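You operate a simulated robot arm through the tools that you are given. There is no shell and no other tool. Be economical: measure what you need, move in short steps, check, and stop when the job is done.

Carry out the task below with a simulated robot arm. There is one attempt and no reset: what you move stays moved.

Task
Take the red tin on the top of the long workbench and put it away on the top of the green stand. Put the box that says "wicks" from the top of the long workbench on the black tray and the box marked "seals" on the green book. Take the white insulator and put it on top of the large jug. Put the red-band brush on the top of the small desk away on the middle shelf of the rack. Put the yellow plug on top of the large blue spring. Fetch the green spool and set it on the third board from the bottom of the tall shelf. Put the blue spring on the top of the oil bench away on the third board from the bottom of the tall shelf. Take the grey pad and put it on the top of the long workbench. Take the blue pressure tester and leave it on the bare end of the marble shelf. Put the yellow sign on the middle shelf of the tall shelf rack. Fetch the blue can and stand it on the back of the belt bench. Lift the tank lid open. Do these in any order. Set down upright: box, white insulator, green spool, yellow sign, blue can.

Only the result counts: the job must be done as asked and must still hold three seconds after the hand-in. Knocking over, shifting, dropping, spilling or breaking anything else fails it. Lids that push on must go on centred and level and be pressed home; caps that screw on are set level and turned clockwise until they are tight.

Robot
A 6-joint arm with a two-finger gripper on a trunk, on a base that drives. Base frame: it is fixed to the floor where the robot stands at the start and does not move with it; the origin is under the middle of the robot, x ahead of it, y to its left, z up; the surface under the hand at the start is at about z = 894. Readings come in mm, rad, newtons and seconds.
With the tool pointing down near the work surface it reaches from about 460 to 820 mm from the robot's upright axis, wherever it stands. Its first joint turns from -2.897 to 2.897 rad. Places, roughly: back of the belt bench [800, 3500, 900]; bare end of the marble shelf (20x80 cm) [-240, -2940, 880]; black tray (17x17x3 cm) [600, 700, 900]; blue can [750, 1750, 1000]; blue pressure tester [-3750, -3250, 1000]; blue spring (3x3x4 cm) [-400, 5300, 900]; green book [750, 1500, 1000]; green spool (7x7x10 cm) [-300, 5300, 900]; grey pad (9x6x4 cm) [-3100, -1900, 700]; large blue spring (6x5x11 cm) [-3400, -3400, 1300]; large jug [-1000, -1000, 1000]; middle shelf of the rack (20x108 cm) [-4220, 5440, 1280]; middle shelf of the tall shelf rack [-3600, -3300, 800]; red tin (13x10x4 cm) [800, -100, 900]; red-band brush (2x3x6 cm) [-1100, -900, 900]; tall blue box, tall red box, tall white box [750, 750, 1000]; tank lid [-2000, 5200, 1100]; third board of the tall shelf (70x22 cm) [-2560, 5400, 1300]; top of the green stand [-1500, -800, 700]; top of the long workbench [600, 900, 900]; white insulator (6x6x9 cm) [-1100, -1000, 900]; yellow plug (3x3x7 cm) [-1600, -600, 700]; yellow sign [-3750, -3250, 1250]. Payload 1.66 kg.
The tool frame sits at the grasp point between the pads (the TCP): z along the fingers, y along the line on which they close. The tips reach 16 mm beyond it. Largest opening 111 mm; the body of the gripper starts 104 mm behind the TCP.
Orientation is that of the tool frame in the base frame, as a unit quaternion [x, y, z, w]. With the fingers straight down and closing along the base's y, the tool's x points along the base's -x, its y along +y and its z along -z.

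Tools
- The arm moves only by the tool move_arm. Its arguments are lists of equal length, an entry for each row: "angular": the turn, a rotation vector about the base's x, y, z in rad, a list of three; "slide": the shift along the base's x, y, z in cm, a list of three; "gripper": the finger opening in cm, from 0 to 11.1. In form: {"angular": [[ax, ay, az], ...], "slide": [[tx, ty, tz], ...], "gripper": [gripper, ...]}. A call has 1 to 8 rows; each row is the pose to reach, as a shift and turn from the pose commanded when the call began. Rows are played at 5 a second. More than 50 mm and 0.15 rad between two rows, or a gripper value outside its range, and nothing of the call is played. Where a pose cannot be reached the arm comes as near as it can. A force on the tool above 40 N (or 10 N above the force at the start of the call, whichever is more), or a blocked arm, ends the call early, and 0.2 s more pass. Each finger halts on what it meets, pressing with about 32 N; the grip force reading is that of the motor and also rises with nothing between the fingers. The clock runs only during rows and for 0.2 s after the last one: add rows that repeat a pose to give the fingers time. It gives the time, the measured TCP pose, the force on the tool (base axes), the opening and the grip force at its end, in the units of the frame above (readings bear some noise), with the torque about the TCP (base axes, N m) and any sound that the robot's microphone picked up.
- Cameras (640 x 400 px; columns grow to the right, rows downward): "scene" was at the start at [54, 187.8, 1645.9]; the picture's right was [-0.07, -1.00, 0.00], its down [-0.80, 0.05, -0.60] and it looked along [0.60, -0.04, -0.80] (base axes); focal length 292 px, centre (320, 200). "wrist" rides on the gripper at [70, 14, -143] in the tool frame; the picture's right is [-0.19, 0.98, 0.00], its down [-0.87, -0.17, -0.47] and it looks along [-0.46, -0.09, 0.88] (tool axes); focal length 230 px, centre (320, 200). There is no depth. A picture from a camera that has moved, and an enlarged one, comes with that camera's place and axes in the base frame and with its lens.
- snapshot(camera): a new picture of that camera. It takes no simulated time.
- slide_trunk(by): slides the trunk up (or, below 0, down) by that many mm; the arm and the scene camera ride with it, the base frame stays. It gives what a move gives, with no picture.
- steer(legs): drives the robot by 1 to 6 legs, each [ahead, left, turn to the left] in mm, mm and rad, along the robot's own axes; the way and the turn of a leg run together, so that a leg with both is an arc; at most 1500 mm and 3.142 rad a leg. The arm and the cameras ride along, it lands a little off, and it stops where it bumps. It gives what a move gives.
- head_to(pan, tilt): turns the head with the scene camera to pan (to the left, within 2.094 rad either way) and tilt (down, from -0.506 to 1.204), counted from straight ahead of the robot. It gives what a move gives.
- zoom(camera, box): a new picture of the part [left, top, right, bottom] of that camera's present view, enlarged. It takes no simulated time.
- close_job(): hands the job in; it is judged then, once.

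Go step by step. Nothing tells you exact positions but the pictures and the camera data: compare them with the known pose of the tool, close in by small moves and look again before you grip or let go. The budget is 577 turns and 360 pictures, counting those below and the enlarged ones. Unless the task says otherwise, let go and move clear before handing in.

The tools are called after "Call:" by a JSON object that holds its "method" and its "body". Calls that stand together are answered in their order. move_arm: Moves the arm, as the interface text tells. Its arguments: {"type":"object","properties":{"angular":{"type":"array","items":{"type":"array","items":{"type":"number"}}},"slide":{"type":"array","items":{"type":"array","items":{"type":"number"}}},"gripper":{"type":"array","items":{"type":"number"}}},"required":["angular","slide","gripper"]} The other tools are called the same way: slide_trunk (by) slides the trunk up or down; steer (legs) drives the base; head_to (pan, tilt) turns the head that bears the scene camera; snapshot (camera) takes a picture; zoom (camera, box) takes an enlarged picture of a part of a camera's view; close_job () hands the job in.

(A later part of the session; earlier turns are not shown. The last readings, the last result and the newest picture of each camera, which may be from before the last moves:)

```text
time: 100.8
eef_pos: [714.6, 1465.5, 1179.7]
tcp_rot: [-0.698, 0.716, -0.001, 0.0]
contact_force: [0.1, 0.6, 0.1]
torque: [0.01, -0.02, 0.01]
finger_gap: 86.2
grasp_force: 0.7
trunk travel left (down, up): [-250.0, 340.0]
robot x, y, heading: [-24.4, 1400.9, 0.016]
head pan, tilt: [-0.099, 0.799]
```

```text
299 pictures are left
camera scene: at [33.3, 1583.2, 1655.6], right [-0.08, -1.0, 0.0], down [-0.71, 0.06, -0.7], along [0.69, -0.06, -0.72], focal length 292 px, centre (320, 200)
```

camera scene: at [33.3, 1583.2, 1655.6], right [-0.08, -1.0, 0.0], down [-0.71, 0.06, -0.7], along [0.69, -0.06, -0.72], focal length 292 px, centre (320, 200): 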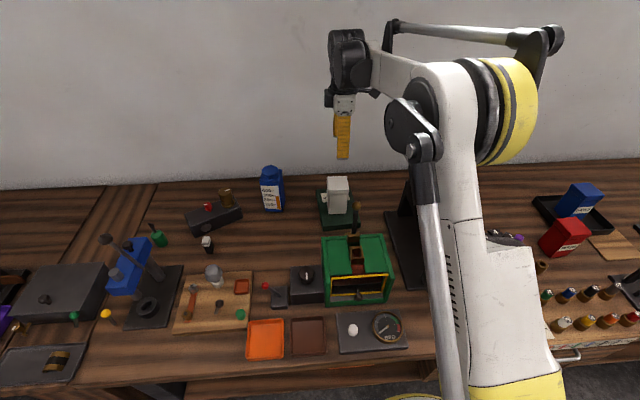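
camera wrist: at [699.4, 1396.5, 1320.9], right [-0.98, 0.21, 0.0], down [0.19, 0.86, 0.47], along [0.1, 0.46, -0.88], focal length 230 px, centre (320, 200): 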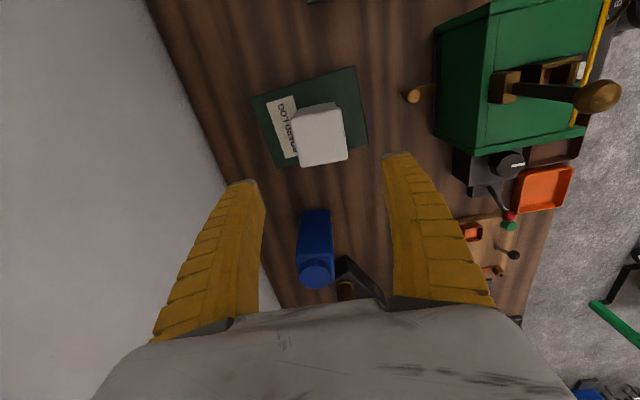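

SEALS sits upright on the book. Next the blue can near [745, 1690], about 170 mm tall; drive left to look down on it.

Call:
{"method": "steer", "body": {"legs": [[20, 240, -0.015]]}}

Call:
{"method": "snapshot", "body": {"camera": "wrist"}}

Call:
{"method": "snapshot", "body": {"camera": "scene"}}

```text
time: 102.6
eef_pos: [733.9, 1694.0, 1178.4]
tcp_rot: [-0.693, 0.721, -0.001, 0.0]
contact_force: [0.6, 0.7, 0.0]
torque: [-0.04, 0.02, -0.01]
finger_gap: 86.1
grasp_force: 0.7
trunk travel left (down, up): [-250.0, 340.0]
robot x, y, heading: [-9.1, 1637.9, 0.002]
head pan, tilt: [-0.099, 0.799]
```

```text
298 pictures are left
camera wrist: at [717.9, 1625.7, 1320.1], right [-0.97, 0.23, 0.0], down [0.2, 0.86, 0.47], along [0.11, 0.46, -0.88], focal length 230 px, centre (320, 200)
```

wrist: 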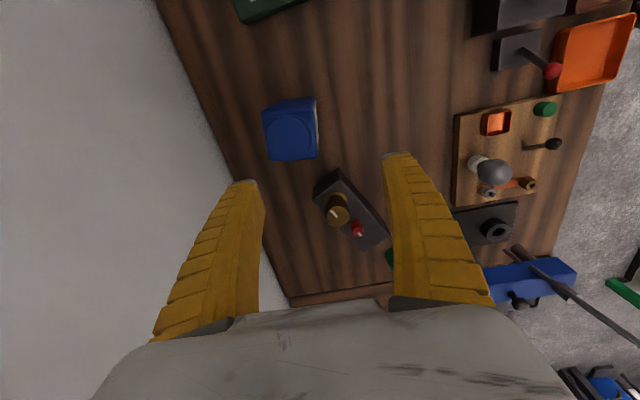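

```text
297 pictures are left
camera scene: at [54.6, 1822.2, 1655.5], right [-0.1, -1.0, 0.0], down [-0.71, 0.07, -0.7], along [0.69, -0.07, -0.72], focal length 292 px, centre (320, 200)
```

scene: 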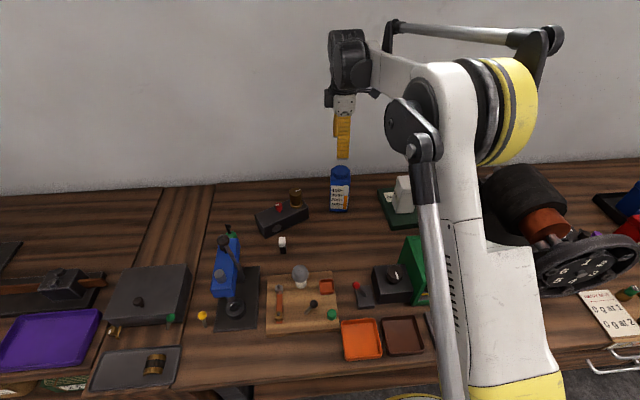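

Can body centre ≈[758, 1677], ~60 mm square. Align and descend halfway, check.

Call:
{"method": "move_arm", "body": {"angular": [[0, 0, 0], [0, 0, 0], [0, 0, 0]], "slide": [[1.2, -0.8, 0], [2.4, -1.7, 0], [2.4, -1.7, -4]], "gripper": [10, 10.5, 10.5]}}

Call:
{"method": "snapshot", "body": {"camera": "wrist"}}

Call:
{"method": "zoom", "body": {"camera": "scene", "box": [290, 120, 390, 220]}}

```text
time: 103.4
eef_pos: [756.3, 1675.2, 1140.2]
tcp_rot: [-0.693, 0.721, 0.001, 0.0]
contact_force: [0.1, 0.6, -0.6]
torque: [0.02, -0.01, -0.03]
finger_gap: 105.3
grasp_force: 0.0
trunk travel left (down, up): [-250.0, 340.0]
robot x, y, heading: [-10.0, 1635.0, -0.0]
head pan, tilt: [-0.099, 0.799]
```

```text
296 pictures are left
camera wrist: at [740.8, 1606.7, 1282.2], right [-0.97, 0.23, 0.0], down [0.2, 0.86, 0.47], along [0.11, 0.46, -0.88], focal length 230 px, centre (320, 200)
```

wrist: 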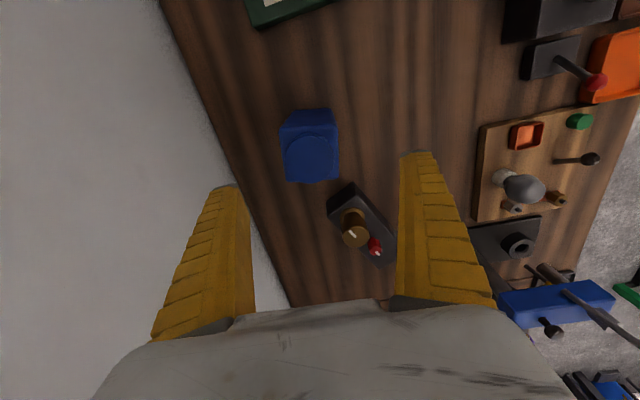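

```text
4.00 times, centred on (340, 170) of scene
camera zoom: at [55.1, 1821.4, 1655.5], right [-0.1, -1.0, 0.0], down [-0.71, 0.07, -0.7], along [0.69, -0.07, -0.72], focal length 1167 px, centre (240, 320)
```

zoom: 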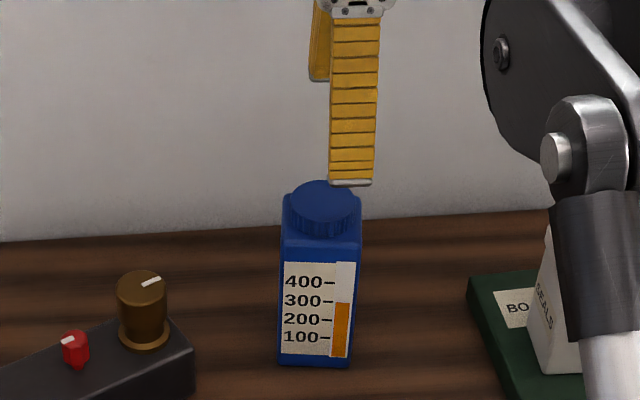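

Call:
{"method": "move_arm", "body": {"angular": [[0, 0, 0], [0, 0, 0], [0, 0, 0], [0, 0, 0]], "slide": [[0.6, -0.1, -4], [0.6, -0.1, -8], [0.6, -0.1, -12], [0.6, -0.1, -15.5]], "gripper": [10.5, 10.5, 10.5, 10.5]}}

Call:
{"method": "snapshot", "body": {"camera": "wrist"}}

```text
time: 104.4
eef_pos: [762.8, 1677.3, 985.3]
tcp_rot: [-0.693, 0.721, -0.001, 0.0]
contact_force: [-0.5, -0.5, -0.3]
torque: [0.0, 0.01, 0.01]
finger_gap: 105.4
grasp_force: 0.8
trunk travel left (down, up): [-250.0, 340.0]
robot x, y, heading: [-7.5, 1636.5, -0.002]
head pan, tilt: [-0.099, 0.799]
```

```text
294 pictures are left
camera wrist: at [748.1, 1609.0, 1126.8], right [-0.97, 0.23, 0.0], down [0.2, 0.86, 0.47], along [0.11, 0.46, -0.88], focal length 230 px, centre (320, 200)
```

wrist: 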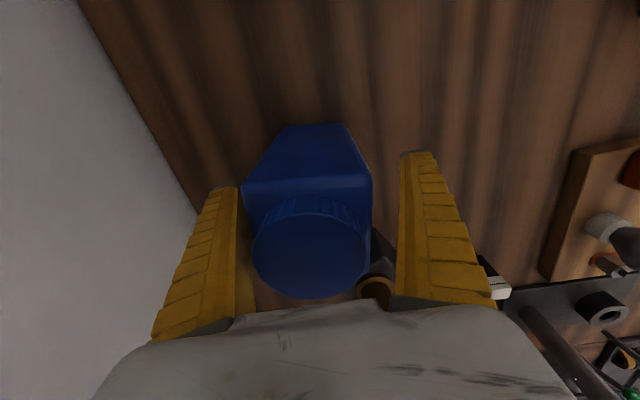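

Call:
{"method": "move_arm", "body": {"angular": [[0, 0, 0], [0, 0, 0], [0, 0, 0], [0, 0, 0], [0, 0, 0]], "slide": [[0.7, 0, 0], [0.7, 0, 0], [0.7, 0, 0], [0.7, 0, 0], [0.7, 0, 0]], "gripper": [10.5, 8, 5, 5, 5]}}

Call:
{"method": "move_arm", "body": {"angular": [[0, 0, 0], [0, 0, 0], [0, 0, 0], [0, 0, 0], [0, 0, 0], [0, 0, 0]], "slide": [[0, 0, 3], [0, 0, 7], [0, 0, 11], [0, 0, 15], [0, 0, 19], [-3, 0, 22]], "gripper": [5, 5, 5, 5, 5, 5]}}

Call:
{"method": "head_to", "body": {"pan": 0.7, "tilt": 0.55}}

Call:
{"method": "snapshot", "body": {"camera": "scene"}}

Call:
{"method": "snapshot", "body": {"camera": "wrist"}}

```text
time: 105.6
eef_pos: [772.1, 1678.5, 983.7]
tcp_rot: [-0.693, 0.721, 0.001, 0.0]
contact_force: [-1.0, 0.9, -0.4]
torque: [-0.06, 0.12, -0.1]
finger_gap: 67.0
grasp_force: 32.0
trunk travel left (down, up): [-250.0, 340.0]
robot x, y, heading: [-3.4, 1634.2, 0.001]
head pan, tilt: [-0.099, 0.799]
```

```text
time: 107.0
eef_pos: [740.3, 1675.4, 1204.0]
tcp_rot: [-0.693, 0.721, -0.001, 0.0]
contact_force: [-0.9, 0.1, -4.4]
torque: [0.0, -0.03, 0.02]
finger_gap: 66.0
grasp_force: 31.5
trunk travel left (down, up): [-250.0, 340.0]
robot x, y, heading: [-2.7, 1638.3, 0.002]
head pan, tilt: [-0.099, 0.799]
```

```text
time: 108.1
eef_pos: [742.5, 1676.5, 1200.3]
tcp_rot: [-0.693, 0.721, 0.001, 0.0]
contact_force: [-0.1, 0.2, -4.7]
torque: [-0.01, -0.02, 0.01]
finger_gap: 66.4
grasp_force: 31.3
trunk travel left (down, up): [-250.0, 340.0]
robot x, y, heading: [-2.8, 1634.5, 0.003]
head pan, tilt: [0.7, 0.55]
```

```text
293 pictures are left
camera scene: at [43.4, 1887.0, 1676.9], right [0.64, -0.76, 0.0], down [-0.4, -0.34, -0.85], along [0.65, 0.55, -0.52], focal length 292 px, centre (320, 200)
```

scene: 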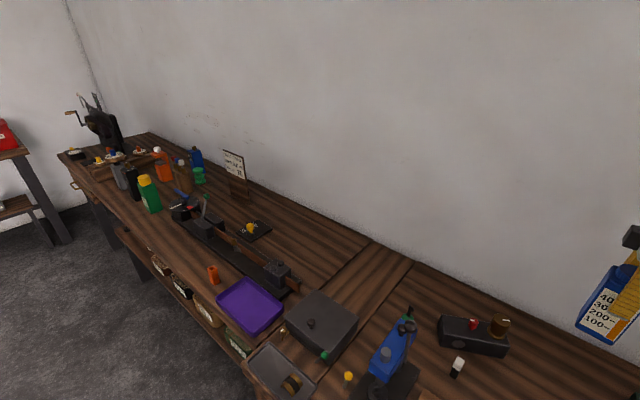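

```text
292 pictures are left
camera wrist: at [727.0, 1607.1, 1343.1], right [-0.97, 0.23, 0.0], down [0.2, 0.86, 0.47], along [0.11, 0.46, -0.88], focal length 230 px, centre (320, 200)
```

wrist: 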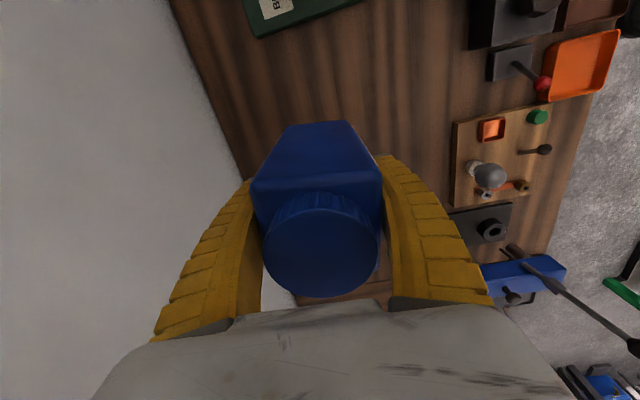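

Can is held. Raise the trunk and drive left along the benches toward the belt bench.

Call:
{"method": "slide_trunk", "body": {"by": 150}}

Call:
{"method": "steer", "body": {"legs": [[-20, 1300, 0]]}}

Call:
{"method": "head_to", "body": {"pan": 0.4, "tilt": 0.75}}

Call:
{"method": "snapshot", "body": {"camera": "scene"}}

```text
time: 109.8
eef_pos: [741.8, 1675.7, 1351.6]
tcp_rot: [-0.693, 0.721, 0.0, 0.0]
contact_force: [-0.7, -0.4, -5.1]
torque: [-0.03, 0.01, 0.01]
finger_gap: 66.1
grasp_force: 32.0
trunk travel left (down, up): [-400.0, 190.0]
robot x, y, heading: [-5.3, 1639.4, 0.005]
head pan, tilt: [0.7, 0.55]
```

```text
time: 116.3
eef_pos: [723.7, 2945.0, 1350.8]
tcp_rot: [-0.691, 0.723, 0.0, 0.0]
contact_force: [0.5, -0.2, -4.9]
torque: [-0.02, 0.01, 0.01]
finger_gap: 65.6
grasp_force: 31.8
trunk travel left (down, up): [-400.0, 190.0]
robot x, y, heading: [-28.2, 2908.9, -0.005]
head pan, tilt: [0.7, 0.55]
```

```text
time: 117.1
eef_pos: [725.3, 2944.7, 1352.1]
tcp_rot: [-0.692, 0.722, 0.0, 0.0]
contact_force: [0.2, -0.2, -4.6]
torque: [0.03, 0.03, 0.01]
finger_gap: 65.4
grasp_force: 31.7
trunk travel left (down, up): [-400.0, 190.0]
robot x, y, heading: [-22.1, 2909.5, 0.001]
head pan, tilt: [0.4, 0.75]
```

```text
291 pictures are left
camera scene: at [33.0, 3133.1, 1809.6], right [0.39, -0.92, 0.0], down [-0.63, -0.26, -0.73], along [0.67, 0.28, -0.68], focal length 292 px, centre (320, 200)
```

scene: 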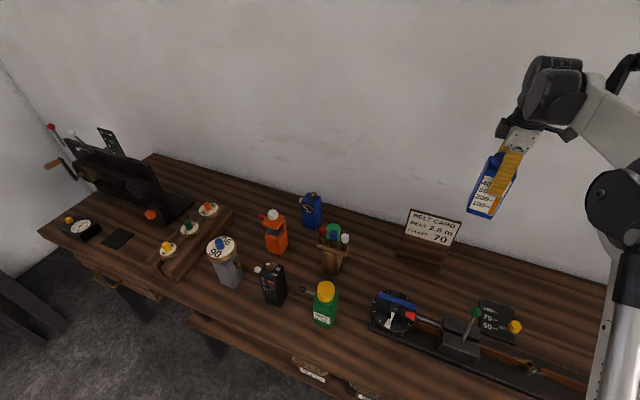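

The belt bench lies ahead; the free back spot between the blue bottle and the belt card is about [800, 3290]. Drive on a little and lower.

Call:
{"method": "steer", "body": {"legs": [[45, 320, 0]]}}

Call:
{"method": "snapshot", "body": {"camera": "scene"}}

Call:
{"method": "snapshot", "body": {"camera": "wrist"}}

```text
time: 119.2
eef_pos: [769.5, 3271.9, 1351.1]
tcp_rot: [-0.692, 0.722, 0.0, 0.0]
contact_force: [-0.7, 0.5, -5.9]
torque: [-0.05, 0.02, -0.01]
finger_gap: 65.4
grasp_force: 31.7
trunk travel left (down, up): [-400.0, 190.0]
robot x, y, heading: [21.0, 3233.8, -0.002]
head pan, tilt: [0.4, 0.75]
```

```text
290 pictures are left
camera scene: at [79.7, 3459.9, 1809.4], right [0.39, -0.92, 0.0], down [-0.63, -0.27, -0.73], along [0.67, 0.28, -0.68], focal length 292 px, centre (320, 200)
```

scene: 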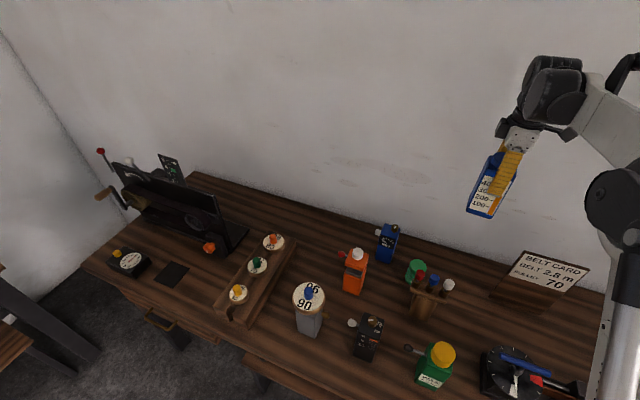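

```text
289 pictures are left
camera wrist: at [754.9, 3204.0, 1493.1], right [-0.97, 0.23, 0.0], down [0.2, 0.86, 0.47], along [0.11, 0.46, -0.88], focal length 230 px, centre (320, 200)
```

wrist: 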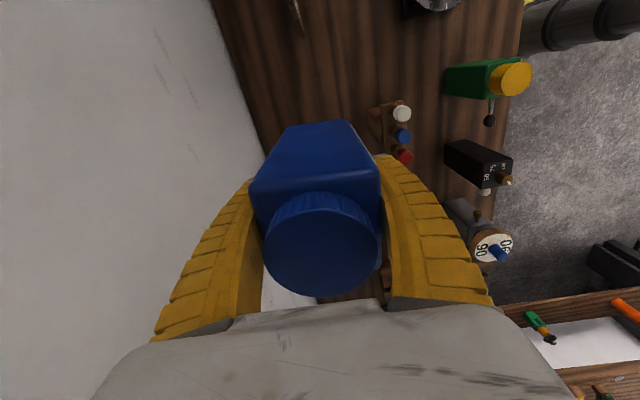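

Call:
{"method": "slide_trunk", "body": {"by": -150}}

Call:
{"method": "move_arm", "body": {"angular": [[0, 0, 0], [0, 0, 0], [0, 0, 0], [0, 0, 0], [0, 0, 0]], "slide": [[1.2, 0.4, -4], [2.5, 0.8, -8], [2.5, 0.8, -12], [2.5, 0.8, -16], [2.5, 0.8, -19.5]], "gripper": [5, 5, 5, 5, 5]}}

Call:
{"method": "snapshot", "body": {"camera": "scene"}}

```text
time: 121.0
eef_pos: [771.0, 3271.2, 1202.3]
tcp_rot: [-0.692, 0.722, 0.0, 0.0]
contact_force: [-0.8, 0.1, -4.6]
torque: [-0.02, 0.01, 0.03]
finger_gap: 65.4
grasp_force: 32.0
trunk travel left (down, up): [-250.0, 340.0]
robot x, y, heading: [24.0, 3235.9, 0.001]
head pan, tilt: [0.4, 0.75]
```

```text
time: 122.2
eef_pos: [795.0, 3279.8, 1003.3]
tcp_rot: [-0.692, 0.722, 0.0, 0.0]
contact_force: [0.3, -0.2, -5.0]
torque: [-0.03, 0.02, -0.03]
finger_gap: 65.4
grasp_force: 32.2
trunk travel left (down, up): [-250.0, 340.0]
robot x, y, heading: [20.4, 3231.0, -0.001]
head pan, tilt: [0.4, 0.75]
```

```text
288 pictures are left
camera scene: at [79.9, 3459.0, 1659.5], right [0.39, -0.92, 0.0], down [-0.63, -0.26, -0.73], along [0.67, 0.28, -0.68], focal length 292 px, centre (320, 200)
```

scene: 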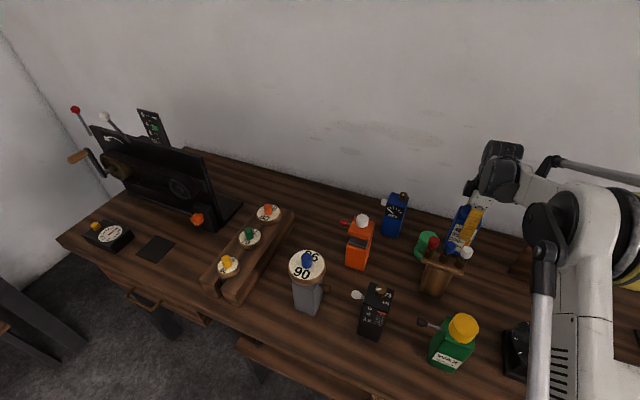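

Clear spot. Creep down to contact.

Call:
{"method": "move_arm", "body": {"angular": [[0, 0, 0], [0, 0, 0], [0, 0, 0], [0, 0, 0], [0, 0, 0], [0, 0, 0]], "slide": [[0, 0, -0.5], [0, 0, -1.0], [0, 0, -1.4], [0, 0, -1.7], [0, 0, -2], [0, 0, -2.2]], "gripper": [5, 5, 5, 5, 5, 5]}}

```text
time: 123.6
eef_pos: [796.3, 3279.5, 985.1]
tcp_rot: [-0.693, 0.721, -0.001, 0.001]
contact_force: [3.7, 1.6, 5.1]
torque: [0.36, -0.04, -0.19]
finger_gap: 65.0
grasp_force: 31.8
trunk travel left (down, up): [-250.0, 340.0]
robot x, y, heading: [21.0, 3233.0, 0.001]
head pan, tilt: [0.4, 0.75]
```

Call:
{"method": "move_arm", "body": {"angular": [[0, 0, 0], [0, 0, 0], [0, 0, 0], [0, 0, 0]], "slide": [[0, 0, 0], [0, 0, 0], [0, 0, 0], [0, 0, 0]], "gripper": [6.8, 7.5, 9, 10]}}

Call:
{"method": "move_arm", "body": {"angular": [[0, 0, 0], [0, 0, 0], [0, 0, 0], [0, 0, 0], [0, 0, 0]], "slide": [[0, 0, 4], [0, 0, 8], [0, 0, 12], [0, 0, 16], [0, 0, 20]], "gripper": [10, 10, 10, 10, 10]}}

Call:
{"method": "snapshot", "body": {"camera": "wrist"}}

Call:
{"method": "snapshot", "body": {"camera": "scene"}}

```text
time: 124.6
eef_pos: [795.2, 3279.6, 984.8]
tcp_rot: [-0.692, 0.722, 0.0, 0.0]
contact_force: [0.4, 1.0, 0.2]
torque: [0.01, -0.04, 0.01]
finger_gap: 100.9
grasp_force: 0.8
trunk travel left (down, up): [-250.0, 340.0]
robot x, y, heading: [21.7, 3235.4, -0.002]
head pan, tilt: [0.4, 0.75]
```

```text
time: 125.8
eef_pos: [799.0, 3278.9, 1186.3]
tcp_rot: [-0.692, 0.722, 0.0, 0.0]
contact_force: [0.5, 0.2, -0.9]
torque: [-0.03, -0.02, 0.0]
finger_gap: 100.4
grasp_force: 0.6
trunk travel left (down, up): [-250.0, 340.0]
robot x, y, heading: [25.8, 3235.0, 0.002]
head pan, tilt: [0.4, 0.75]
```

```text
287 pictures are left
camera wrist: at [782.1, 3210.3, 1327.7], right [-0.97, 0.23, 0.0], down [0.2, 0.86, 0.47], along [0.11, 0.46, -0.88], focal length 230 px, centre (320, 200)
```

wrist: 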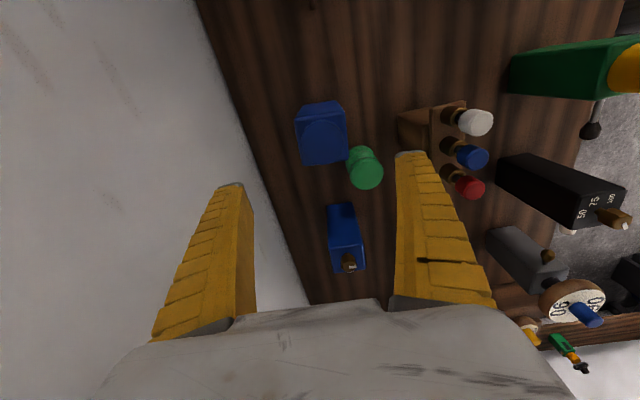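

```text
286 pictures are left
camera scene: at [78.5, 3459.0, 1659.6], right [0.39, -0.92, 0.0], down [-0.63, -0.26, -0.73], along [0.67, 0.28, -0.68], focal length 292 px, centre (320, 200)
```

scene: 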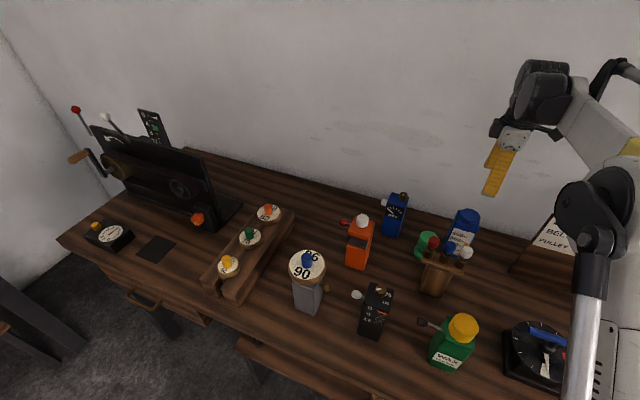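

Can is placed. Retract the arm and undo the yaw, then look left toward the oil bench and shelves.

Call:
{"method": "move_arm", "body": {"angular": [[0, 0, -0.14], [0, 0, -0.28], [0, 0, -0.42], [0, 0, -0.56], [0, 0, -0.7], [0, 0, -0.84], [0, 0, -0.98], [0, 0, -1.12]], "slide": [[-4, 0, 3], [-8, 0, 3], [-12, 0, 3], [-16, 0, 3], [-20, 0, 3], [-24, 0, 3], [-28, 0, 3], [-32, 0, 3]], "gripper": [10, 10, 10, 10, 10, 10, 10, 10]}}

Call:
{"method": "move_arm", "body": {"angular": [[0, 0, -0.14], [0, 0, -0.28], [0, 0, -0.41]], "slide": [[-2, 0, 0], [-4, 0, 0], [-5, 0, 0]], "gripper": [10, 10, 10]}}

Call:
{"method": "head_to", "body": {"pan": 1.45, "tilt": 0.35}}

Call:
{"method": "snapshot", "body": {"camera": "scene"}}

Call:
{"method": "head_to", "body": {"pan": 2.09, "tilt": 0.35}}

Call:
{"method": "snapshot", "body": {"camera": "scene"}}

```text
time: 127.6
eef_pos: [475.0, 3281.9, 1212.1]
tcp_rot: [-0.202, 0.979, 0.0, 0.001]
contact_force: [-0.5, 0.2, -0.1]
torque: [0.01, -0.05, -0.01]
finger_gap: 100.7
grasp_force: 0.0
trunk travel left (down, up): [-250.0, 340.0]
robot x, y, heading: [24.3, 3235.3, -0.003]
head pan, tilt: [0.4, 0.75]
```

```text
time: 128.4
eef_pos: [425.3, 3280.1, 1214.3]
tcp_rot: [0.002, 1.0, 0.0, 0.0]
contact_force: [0.2, 0.7, 0.5]
torque: [0.01, 0.02, 0.01]
finger_gap: 100.6
grasp_force: 0.2
trunk travel left (down, up): [-250.0, 340.0]
robot x, y, heading: [22.0, 3238.4, -0.005]
head pan, tilt: [0.4, 0.75]
```

```text
time: 129.7
eef_pos: [425.9, 3280.8, 1214.7]
tcp_rot: [0.0, 1.0, 0.0, 0.001]
contact_force: [0.1, 0.4, -0.7]
torque: [-0.01, 0.01, 0.02]
finger_gap: 100.7
grasp_force: 0.7
trunk travel left (down, up): [-250.0, 340.0]
robot x, y, heading: [22.6, 3237.8, 0.0]
head pan, tilt: [1.45, 0.351]
```

```text
285 pictures are left
camera scene: at [13.9, 3519.3, 1695.2], right [0.99, -0.12, 0.0], down [-0.04, -0.34, -0.94], along [0.11, 0.93, -0.34], focal length 292 px, centre (320, 200)
```

scene: 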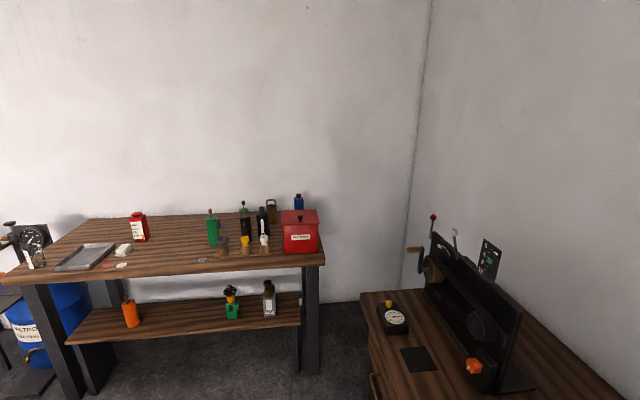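

```text
time: 130.7
eef_pos: [425.8, 3280.6, 1214.5]
tcp_rot: [-0.001, 1.0, 0.0, 0.0]
contact_force: [0.4, -0.6, 0.8]
torque: [0.0, 0.02, -0.03]
finger_gap: 100.5
grasp_force: 0.5
trunk travel left (down, up): [-250.0, 340.0]
robot x, y, heading: [24.9, 3233.3, -0.002]
head pan, tilt: [2.089, 0.351]
```

```text
284 pictures are left
camera scene: at [-43.5, 3507.8, 1695.2], right [0.87, 0.49, 0.0], down [0.17, -0.3, -0.94], along [-0.46, 0.82, -0.34], focal length 292 px, centre (320, 200)
```

scene: 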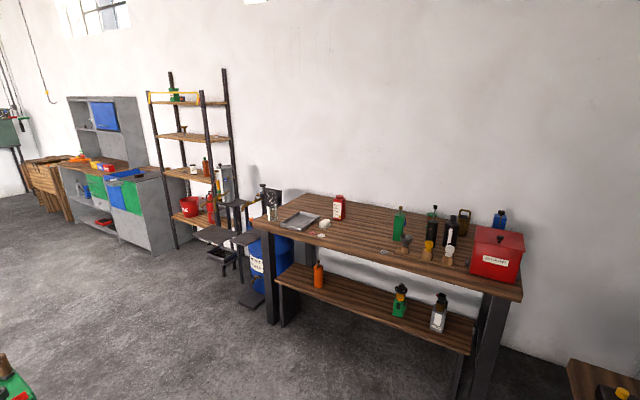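

I see the oil bench (front edge y≈4790), the tall shelf left of it, and tank stuff between. Drive to face the oil bench.

Call:
{"method": "steer", "body": {"legs": [[-370, 0, 0], [0, 0, 1.571], [1000, 0, 0]]}}

Call:
{"method": "head_to", "body": {"pan": 0, "tilt": 0.7}}

Call:
{"method": "snapshot", "body": {"camera": "scene"}}

```text
time: 141.5
eef_pos: [-318.1, 4615.8, 1213.1]
tcp_rot: [-0.685, 0.728, 0.0, 0.0]
contact_force: [-0.4, 0.0, 0.2]
torque: [0.01, -0.01, 0.0]
finger_gap: 100.3
grasp_force: 0.5
trunk travel left (down, up): [-250.0, 340.0]
robot x, y, heading: [-295.6, 4207.9, 1.511]
head pan, tilt: [2.089, 0.351]
```

```text
time: 143.5
eef_pos: [-318.5, 4615.1, 1213.7]
tcp_rot: [-0.686, 0.728, 0.0, 0.0]
contact_force: [-0.2, -0.5, 0.0]
torque: [-0.01, -0.01, -0.02]
finger_gap: 100.5
grasp_force: 0.3
trunk travel left (down, up): [-250.0, 340.0]
robot x, y, heading: [-294.9, 4210.5, 1.507]
head pan, tilt: [0.0, 0.7]
```

```text
283 pictures are left
camera scene: at [-481.4, 4288.5, 1663.9], right [1.0, -0.06, 0.0], down [-0.04, -0.64, -0.77], along [0.05, 0.76, -0.64], focal length 292 px, centre (320, 200)
```

scene: 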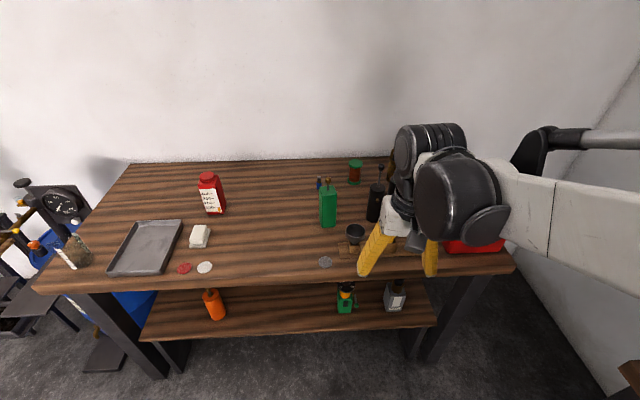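

Call:
{"method": "zoom", "body": {"camera": "scene", "box": [280, 140, 440, 240]}}

Call:
{"method": "snapshot", "body": {"camera": "wrist"}}

```text
4.00 times, centred on (360, 190) of scene
camera zoom: at [-481.4, 4288.5, 1663.9], right [1.0, -0.06, 0.0], down [-0.04, -0.64, -0.77], along [0.05, 0.76, -0.64], focal length 1167 px, centre (160, 240)
```

zoom: 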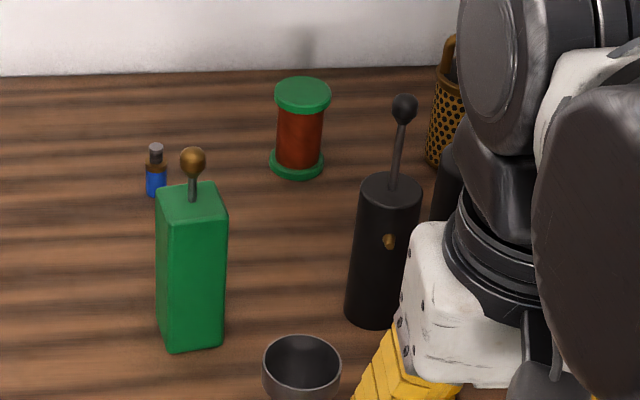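

```text
281 pictures are left
camera wrist: at [-335.7, 4546.9, 1355.5], right [-0.97, 0.25, 0.0], down [0.22, 0.85, 0.47], along [0.12, 0.46, -0.88], focal length 230 px, centre (320, 200)
```

wrist: 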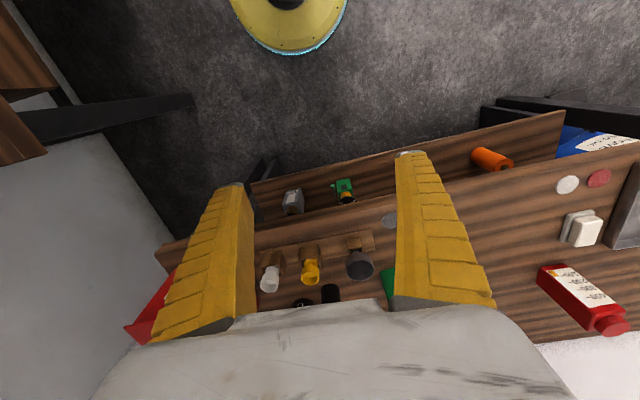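

The green-flanged spool is at about [-260, 5323] and a small blue item (likely the spring) near [-420, 5280]. Drive closer.

Call:
{"method": "steer", "body": {"legs": [[330, 0, 0.06]]}}

Call:
{"method": "snapshot", "body": {"camera": "scene"}}

Call:
{"method": "snapshot", "body": {"camera": "wrist"}}

```text
time: 145.7
eef_pos: [-336.2, 4945.4, 1214.2]
tcp_rot: [0.709, -0.705, 0.0, 0.001]
contact_force: [0.8, 0.7, 0.0]
torque: [-0.03, 0.0, 0.01]
finger_gap: 100.6
grasp_force: 0.0
trunk travel left (down, up): [-250.0, 340.0]
robot x, y, heading: [-287.2, 4543.3, 1.574]
head pan, tilt: [0.0, 0.7]
```

```text
280 pictures are left
camera scene: at [-477.4, 4609.3, 1663.8], right [1.0, 0.01, 0.0], down [0.0, -0.64, -0.76], along [-0.01, 0.76, -0.64], focal length 292 px, centre (320, 200)
```

scene: 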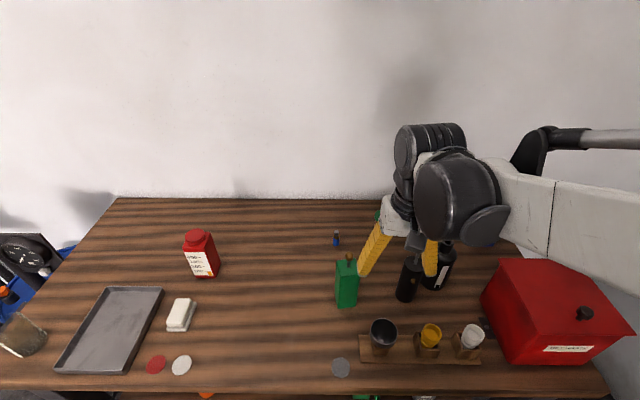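

```text
279 pictures are left
camera wrist: at [-349.5, 4876.7, 1355.3], right [-0.98, 0.18, 0.0], down [0.16, 0.87, 0.47], along [0.09, 0.46, -0.88], focal length 230 px, centre (320, 200)
```

wrist: 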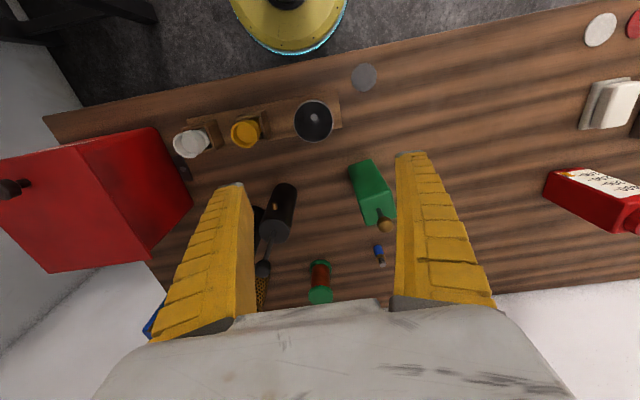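

Call:
{"method": "move_arm", "body": {"angular": [[0, 0, 0], [0, 0, 0], [0, 0, 0], [0, 0, 0], [0, 0, 0], [0, 0, 0], [0, 0, 0], [0, 0, 0]], "slide": [[0.9, 4.6, 0], [1.8, 9.2, 0], [2.7, 13.8, 0], [3.6, 18.4, 0], [4.5, 23, 0], [5.4, 27.6, 0], [6.3, 32.2, 0], [7.2, 36.8, 0]], "gripper": [10, 10, 10, 10, 10, 10, 10, 10]}}

Call:
{"method": "snapshot", "body": {"camera": "wrist"}}

Call:
{"method": "snapshot", "body": {"camera": "scene"}}

```text
time: 147.5
eef_pos: [-259.4, 5316.3, 1212.1]
tcp_rot: [0.71, -0.705, 0.001, 0.001]
contact_force: [0.0, 0.1, 0.3]
torque: [-0.06, 0.01, 0.0]
finger_gap: 100.5
grasp_force: 0.3
trunk travel left (down, up): [-250.0, 340.0]
robot x, y, heading: [-283.8, 4545.1, 1.578]
head pan, tilt: [0.0, 0.7]
```

```text
278 pictures are left
camera wrist: at [-272.6, 5245.2, 1353.6], right [-0.98, 0.18, 0.0], down [0.16, 0.87, 0.47], along [0.09, 0.46, -0.88], focal length 230 px, centre (320, 200)
```

wrist: 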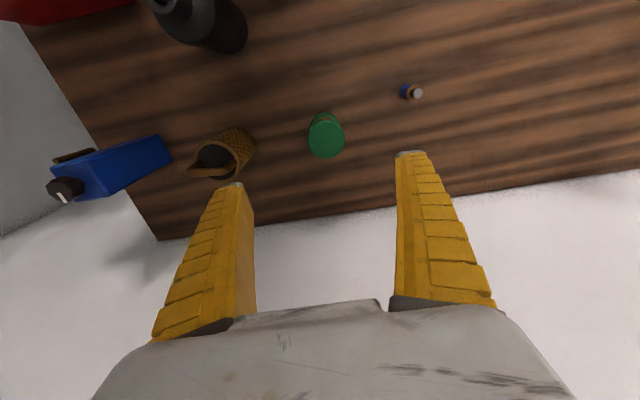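

```text
277 pictures are left
camera scene: at [-477.2, 4610.1, 1663.7], right [1.0, 0.01, 0.0], down [0.0, -0.65, -0.76], along [-0.01, 0.76, -0.65], focal length 292 px, centre (320, 200)
```

scene: 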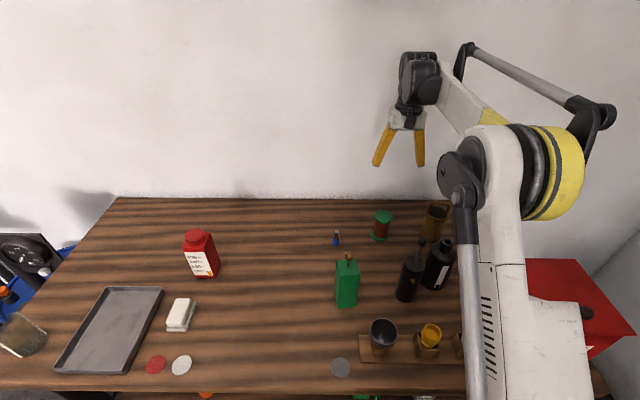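

Spool is directly below at [-264, 5325]. Before choosing the grip I look at the tall shelf to see the space above its third board.

Call:
{"method": "head_to", "body": {"pan": 1.2, "tilt": 0.2}}

Call:
{"method": "snapshot", "body": {"camera": "scene"}}

```text
time: 148.9
eef_pos: [-259.8, 5313.0, 1213.7]
tcp_rot: [0.709, -0.705, 0.0, 0.0]
contact_force: [-0.1, 0.7, -0.4]
torque: [-0.01, 0.0, 0.02]
finger_gap: 100.6
grasp_force: 0.0
trunk travel left (down, up): [-250.0, 340.0]
robot x, y, heading: [-286.3, 4544.2, 1.579]
head pan, tilt: [1.201, 0.201]
```

```text
276 pictures are left
camera scene: at [-563.9, 4556.5, 1709.2], right [0.36, 0.93, 0.0], down [0.19, -0.07, -0.98], along [-0.92, 0.35, -0.2], focal length 292 px, centre (320, 200)
```

scene: 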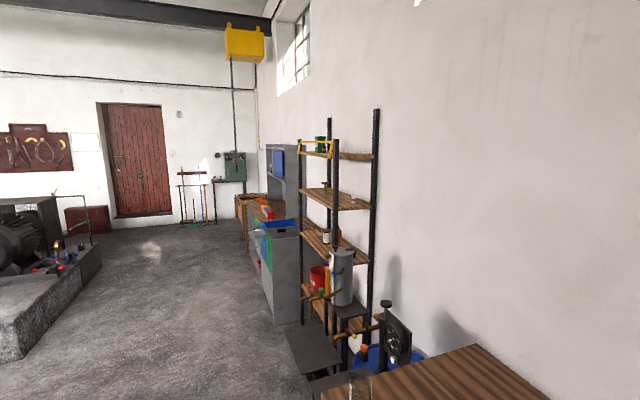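

Call:
{"method": "zoom", "body": {"camera": "scene", "box": [260, 100, 420, 400]}}

```text
1.33 times, centred on (340, 250) of scene
camera zoom: at [-563.9, 4556.5, 1709.2], right [0.36, 0.93, 0.0], down [0.19, -0.07, -0.98], along [-0.92, 0.35, -0.2], focal length 389 px, centre (293, 133)
```

zoom: 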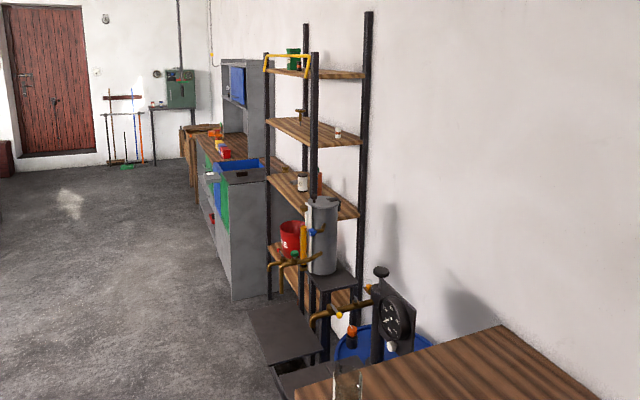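

Call:
{"method": "zoom", "body": {"camera": "wrist", "box": [360, 60, 460, 130]}}

Call:
{"method": "head_to", "body": {"pan": 0.2, "tilt": 0.7}}

Call:
{"method": "zoom", "body": {"camera": "scene", "box": [280, 150, 440, 300]}}

```text
5.71 times, centred on (410, 95) of wrist
camera zoom: at [-273.0, 5243.0, 1354.6], right [-0.98, 0.18, 0.0], down [0.16, 0.87, 0.47], along [0.09, 0.46, -0.88], focal length 1315 px, centre (-194, 800)
```

zoom: 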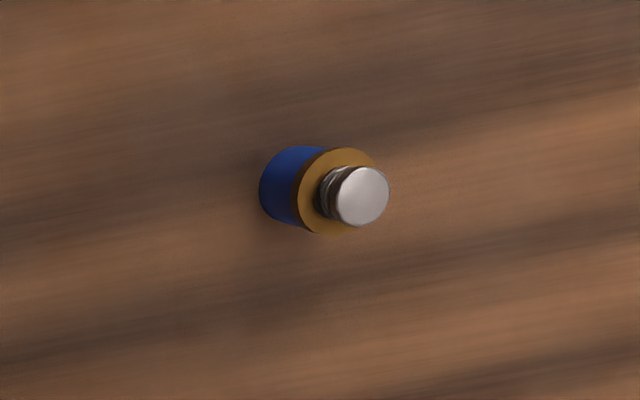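

```text
time: 150.1
eef_pos: [-260.3, 5312.8, 1213.5]
tcp_rot: [0.71, -0.704, 0.0, 0.0]
contact_force: [-0.7, -0.2, -0.2]
torque: [0.04, 0.02, -0.02]
finger_gap: 100.5
grasp_force: 0.1
trunk travel left (down, up): [-250.0, 340.0]
robot x, y, heading: [-288.3, 4543.1, 1.575]
head pan, tilt: [0.201, 0.7]
```

```text
2.67 times, centred on (360, 225) of scene
camera zoom: at [-494.4, 4606.5, 1663.9], right [0.98, 0.21, 0.0], down [0.13, -0.63, -0.77], along [-0.16, 0.75, -0.64], focal length 778 px, centre (213, 133)
```

zoom: 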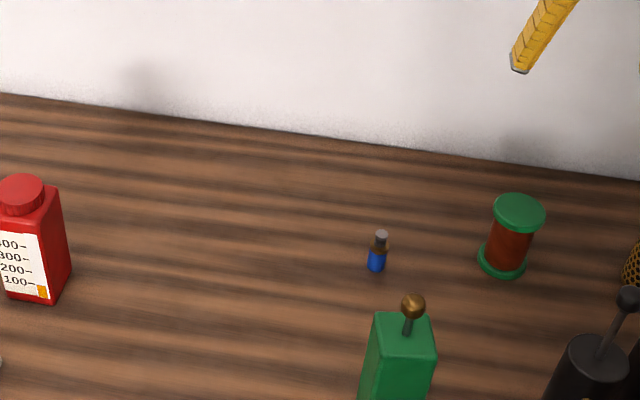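

The blue spring plunger is confirmed. Now tilt the tool 32° forward over the spool and descend to grip it.

Call:
{"method": "move_arm", "body": {"angular": [[0.14, 0, 0], [0.28, 0, 0], [0.42, 0, 0], [0.56, 0, 0], [0.56, 0, 0], [0.56, 0, 0]], "slide": [[0, 0.3, 0], [-0.1, 0.6, 0], [-0.3, 1, 0], [-0.4, 1.2, 0], [-0.4, 1.2, -4], [-0.4, 1.2, -8]], "gripper": [10, 10, 10, 10, 10, 10]}}

Call:
{"method": "snapshot", "body": {"camera": "wrist"}}

Call:
{"method": "snapshot", "body": {"camera": "scene"}}

```text
time: 151.5
eef_pos: [-269.0, 5325.8, 1131.8]
tcp_rot: [0.682, -0.678, -0.194, -0.197]
contact_force: [-0.1, -0.3, -0.6]
torque: [-0.01, -0.03, -0.01]
finger_gap: 100.6
grasp_force: 0.5
trunk travel left (down, up): [-250.0, 340.0]
robot x, y, heading: [-287.4, 4538.9, 1.581]
head pan, tilt: [0.201, 0.7]
```

```text
272 pictures are left
camera wrist: at [-282.2, 5192.2, 1214.4], right [-0.98, 0.15, 0.1], down [0.16, 0.48, 0.86], along [0.09, 0.86, -0.5], focal length 230 px, centre (320, 200)
```

wrist: 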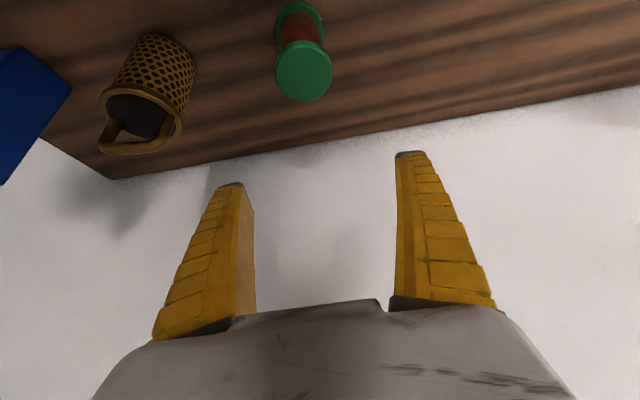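

```text
271 pictures are left
camera scene: at [-494.3, 4607.2, 1663.8], right [0.98, 0.21, 0.0], down [0.13, -0.63, -0.76], along [-0.16, 0.75, -0.64], focal length 292 px, centre (320, 200)
```

scene: 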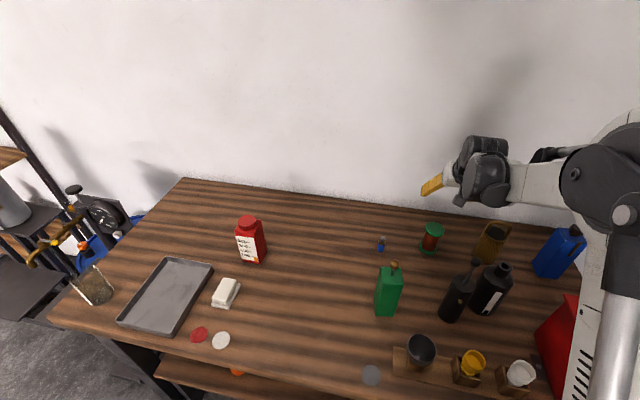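

Call:
{"method": "move_arm", "body": {"angular": [[0, 0, 0], [0, 0, 0], [0, 0, 0], [0, 0, 0]], "slide": [[0.3, 0, -4], [0.3, 0, -8], [0.3, 0, -12], [0.3, 0, -14.6]], "gripper": [10, 10, 10, 10]}}

Call:
{"method": "snapshot", "body": {"camera": "wrist"}}

Call:
{"method": "zoom", "body": {"camera": "scene", "box": [360, 160, 520, 300]}}

```text
time: 152.5
eef_pos: [-264.5, 5326.0, 987.0]
tcp_rot: [0.682, -0.677, -0.194, -0.197]
contact_force: [0.1, -0.6, -0.7]
torque: [0.01, -0.01, 0.0]
finger_gap: 100.7
grasp_force: 0.0
trunk travel left (down, up): [-250.0, 340.0]
robot x, y, heading: [-286.8, 4540.8, 1.578]
head pan, tilt: [0.201, 0.7]
```

```text
270 pictures are left
camera wrist: at [-277.6, 5191.9, 1069.6], right [-0.98, 0.15, 0.1], down [0.16, 0.48, 0.86], along [0.09, 0.86, -0.5], focal length 230 px, centre (320, 200)
```

wrist: 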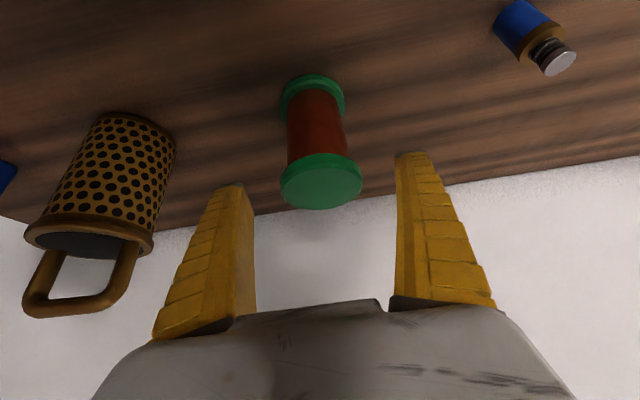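

```text
2.86 times, centred on (440, 230) of scene
camera zoom: at [-494.4, 4606.8, 1663.8], right [0.98, 0.21, 0.0], down [0.13, -0.63, -0.76], along [-0.16, 0.75, -0.64], focal length 834 px, centre (-23, 114)
```

zoom: 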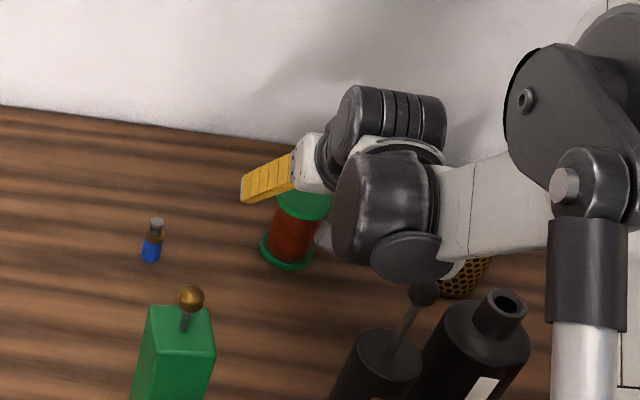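

The spool axis is nearer, about [-267, 5311]. Correct and close on the top flange.

Call:
{"method": "move_arm", "body": {"angular": [[0, 0, 0], [0, 0, 0], [0, 0, 0], [0, 0, 0], [0, 0, 0], [0, 0, 0]], "slide": [[-0.2, -1.3, -0.8], [-0.2, -1.3, -0.8], [-0.2, -1.3, -0.8], [-0.2, -1.3, -0.8], [-0.2, -1.3, -0.8], [-0.2, -1.3, -0.8]], "gripper": [10, 8, 6, 4.5, 4.5, 4.5]}}

Call:
{"method": "snapshot", "body": {"camera": "wrist"}}

```text
time: 153.9
eef_pos: [-266.2, 5313.0, 978.7]
tcp_rot: [0.682, -0.677, -0.195, -0.196]
contact_force: [0.0, -1.2, 0.6]
torque: [0.01, 0.01, 0.02]
finger_gap: 47.3
grasp_force: 2.1
trunk travel left (down, up): [-250.0, 340.0]
robot x, y, heading: [-286.4, 4539.8, 1.58]
head pan, tilt: [0.201, 0.7]
```

```text
268 pictures are left
camera wrist: at [-279.1, 5178.9, 1062.1], right [-0.98, 0.15, 0.1], down [0.16, 0.48, 0.86], along [0.09, 0.86, -0.5], focal length 230 px, centre (320, 200)
```

wrist: 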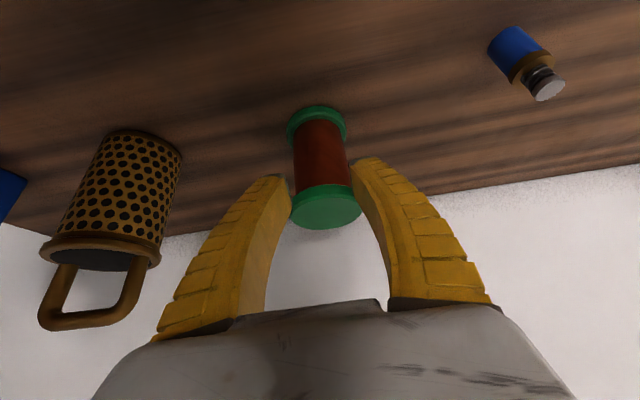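

Fingers are closing in front of the spool; its axis is at y≈5329 and the top at z≈982. Open, correct and close again.

Call:
{"method": "move_arm", "body": {"angular": [[0, 0, 0], [0, 0, 0], [0, 0, 0], [0, 0, 0], [0, 0, 0], [0, 0, 0], [0, 0, 0], [0, 0, 0]], "slide": [[0, 0, 0], [0, 0, 0], [0, 1.6, -0.7], [0, 1.6, -0.7], [0, 1.6, -0.7], [0, 1.6, -0.7], [0, 1.6, -0.7], [0, 1.6, -0.7]], "gripper": [7, 9, 9, 7, 5, 4, 4, 4]}}

Call:
{"method": "snapshot", "body": {"camera": "wrist"}}

```text
time: 155.7
eef_pos: [-266.2, 5328.9, 973.2]
tcp_rot: [0.682, -0.677, -0.194, -0.196]
contact_force: [-0.4, 0.3, -0.4]
torque: [-0.01, -0.01, -0.02]
finger_gap: 42.7
grasp_force: 1.8
trunk travel left (down, up): [-250.0, 340.0]
robot x, y, heading: [-289.0, 4546.1, 1.572]
head pan, tilt: [0.201, 0.7]
```

```text
267 pictures are left
camera wrist: at [-279.3, 5194.3, 1055.3], right [-0.98, 0.15, 0.1], down [0.16, 0.48, 0.86], along [0.09, 0.86, -0.5], focal length 230 px, centre (320, 200)
```

wrist: 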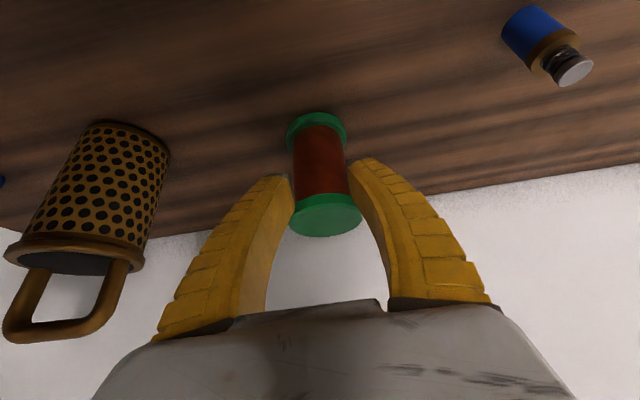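

Still nothing between the pads. I zoom to measure the spool better.

Call:
{"method": "zoom", "body": {"camera": "wrist", "box": [240, 90, 400, 250]}}

Call:
{"method": "zoom", "body": {"camera": "scene", "box": [400, 180, 480, 280]}}

```text
2.50 times, centred on (320, 170) of wrist
camera zoom: at [-279.3, 5194.3, 1055.3], right [-0.98, 0.15, 0.1], down [0.16, 0.48, 0.86], along [0.09, 0.86, -0.5], focal length 575 px, centre (320, 275)
```

zoom: 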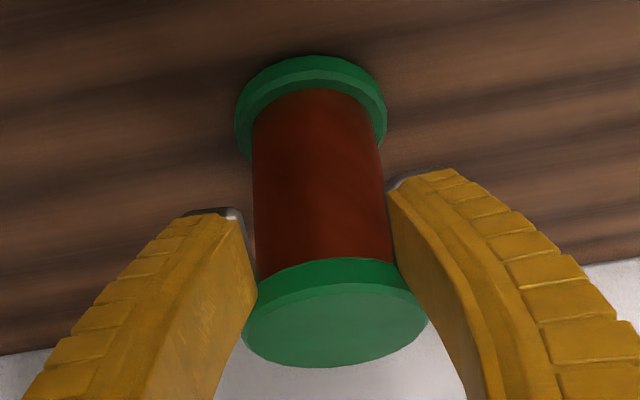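

```text
4.00 times, centred on (440, 230) of scene
camera zoom: at [-494.3, 4606.6, 1663.8], right [0.98, 0.21, 0.0], down [0.13, -0.63, -0.76], along [-0.16, 0.75, -0.64], focal length 1167 px, centre (-160, 80)
```

zoom: 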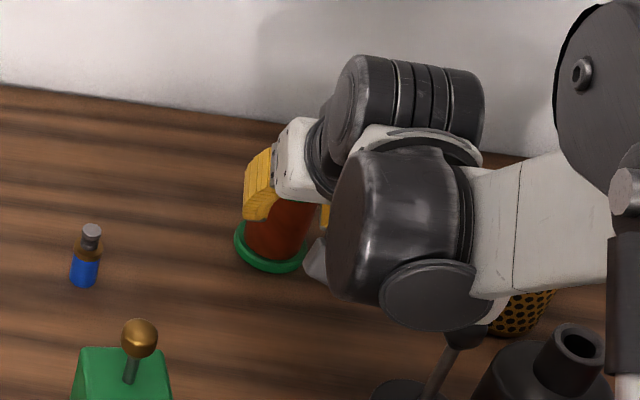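

The pads seem to be around the core below the top flange; simply close further.

Call:
{"method": "move_arm", "body": {"angular": [[0, 0, 0], [0, 0, 0], [0, 0, 0], [0, 0, 0]], "slide": [[0, 0, 0], [0, 0, 0], [0, 0, 0], [0, 0, 0]], "gripper": [3.5, 2.5, 2.5, 2.5]}}

Call:
{"method": "snapshot", "body": {"camera": "wrist"}}

```text
time: 156.7
eef_pos: [-266.7, 5329.5, 972.2]
tcp_rot: [0.682, -0.677, -0.195, -0.197]
contact_force: [-0.9, -0.4, 0.6]
torque: [0.0, 0.01, -0.02]
finger_gap: 28.1
grasp_force: 1.8
trunk travel left (down, up): [-250.0, 340.0]
robot x, y, heading: [-288.1, 4540.4, 1.576]
head pan, tilt: [0.201, 0.7]
```

```text
264 pictures are left
camera wrist: at [-279.3, 5194.3, 1055.3], right [-0.98, 0.15, 0.1], down [0.16, 0.48, 0.86], along [0.09, 0.86, -0.5], focal length 230 px, centre (320, 200)
```

wrist: 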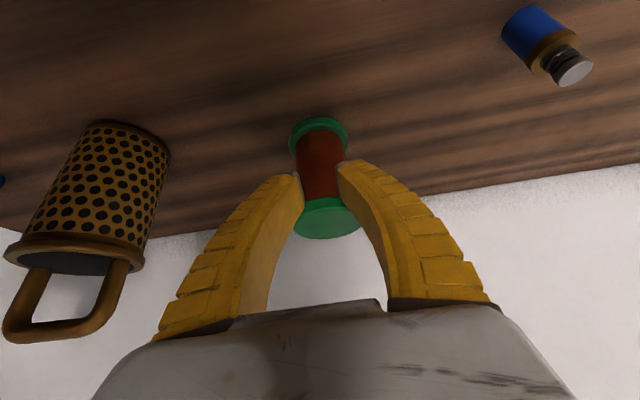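

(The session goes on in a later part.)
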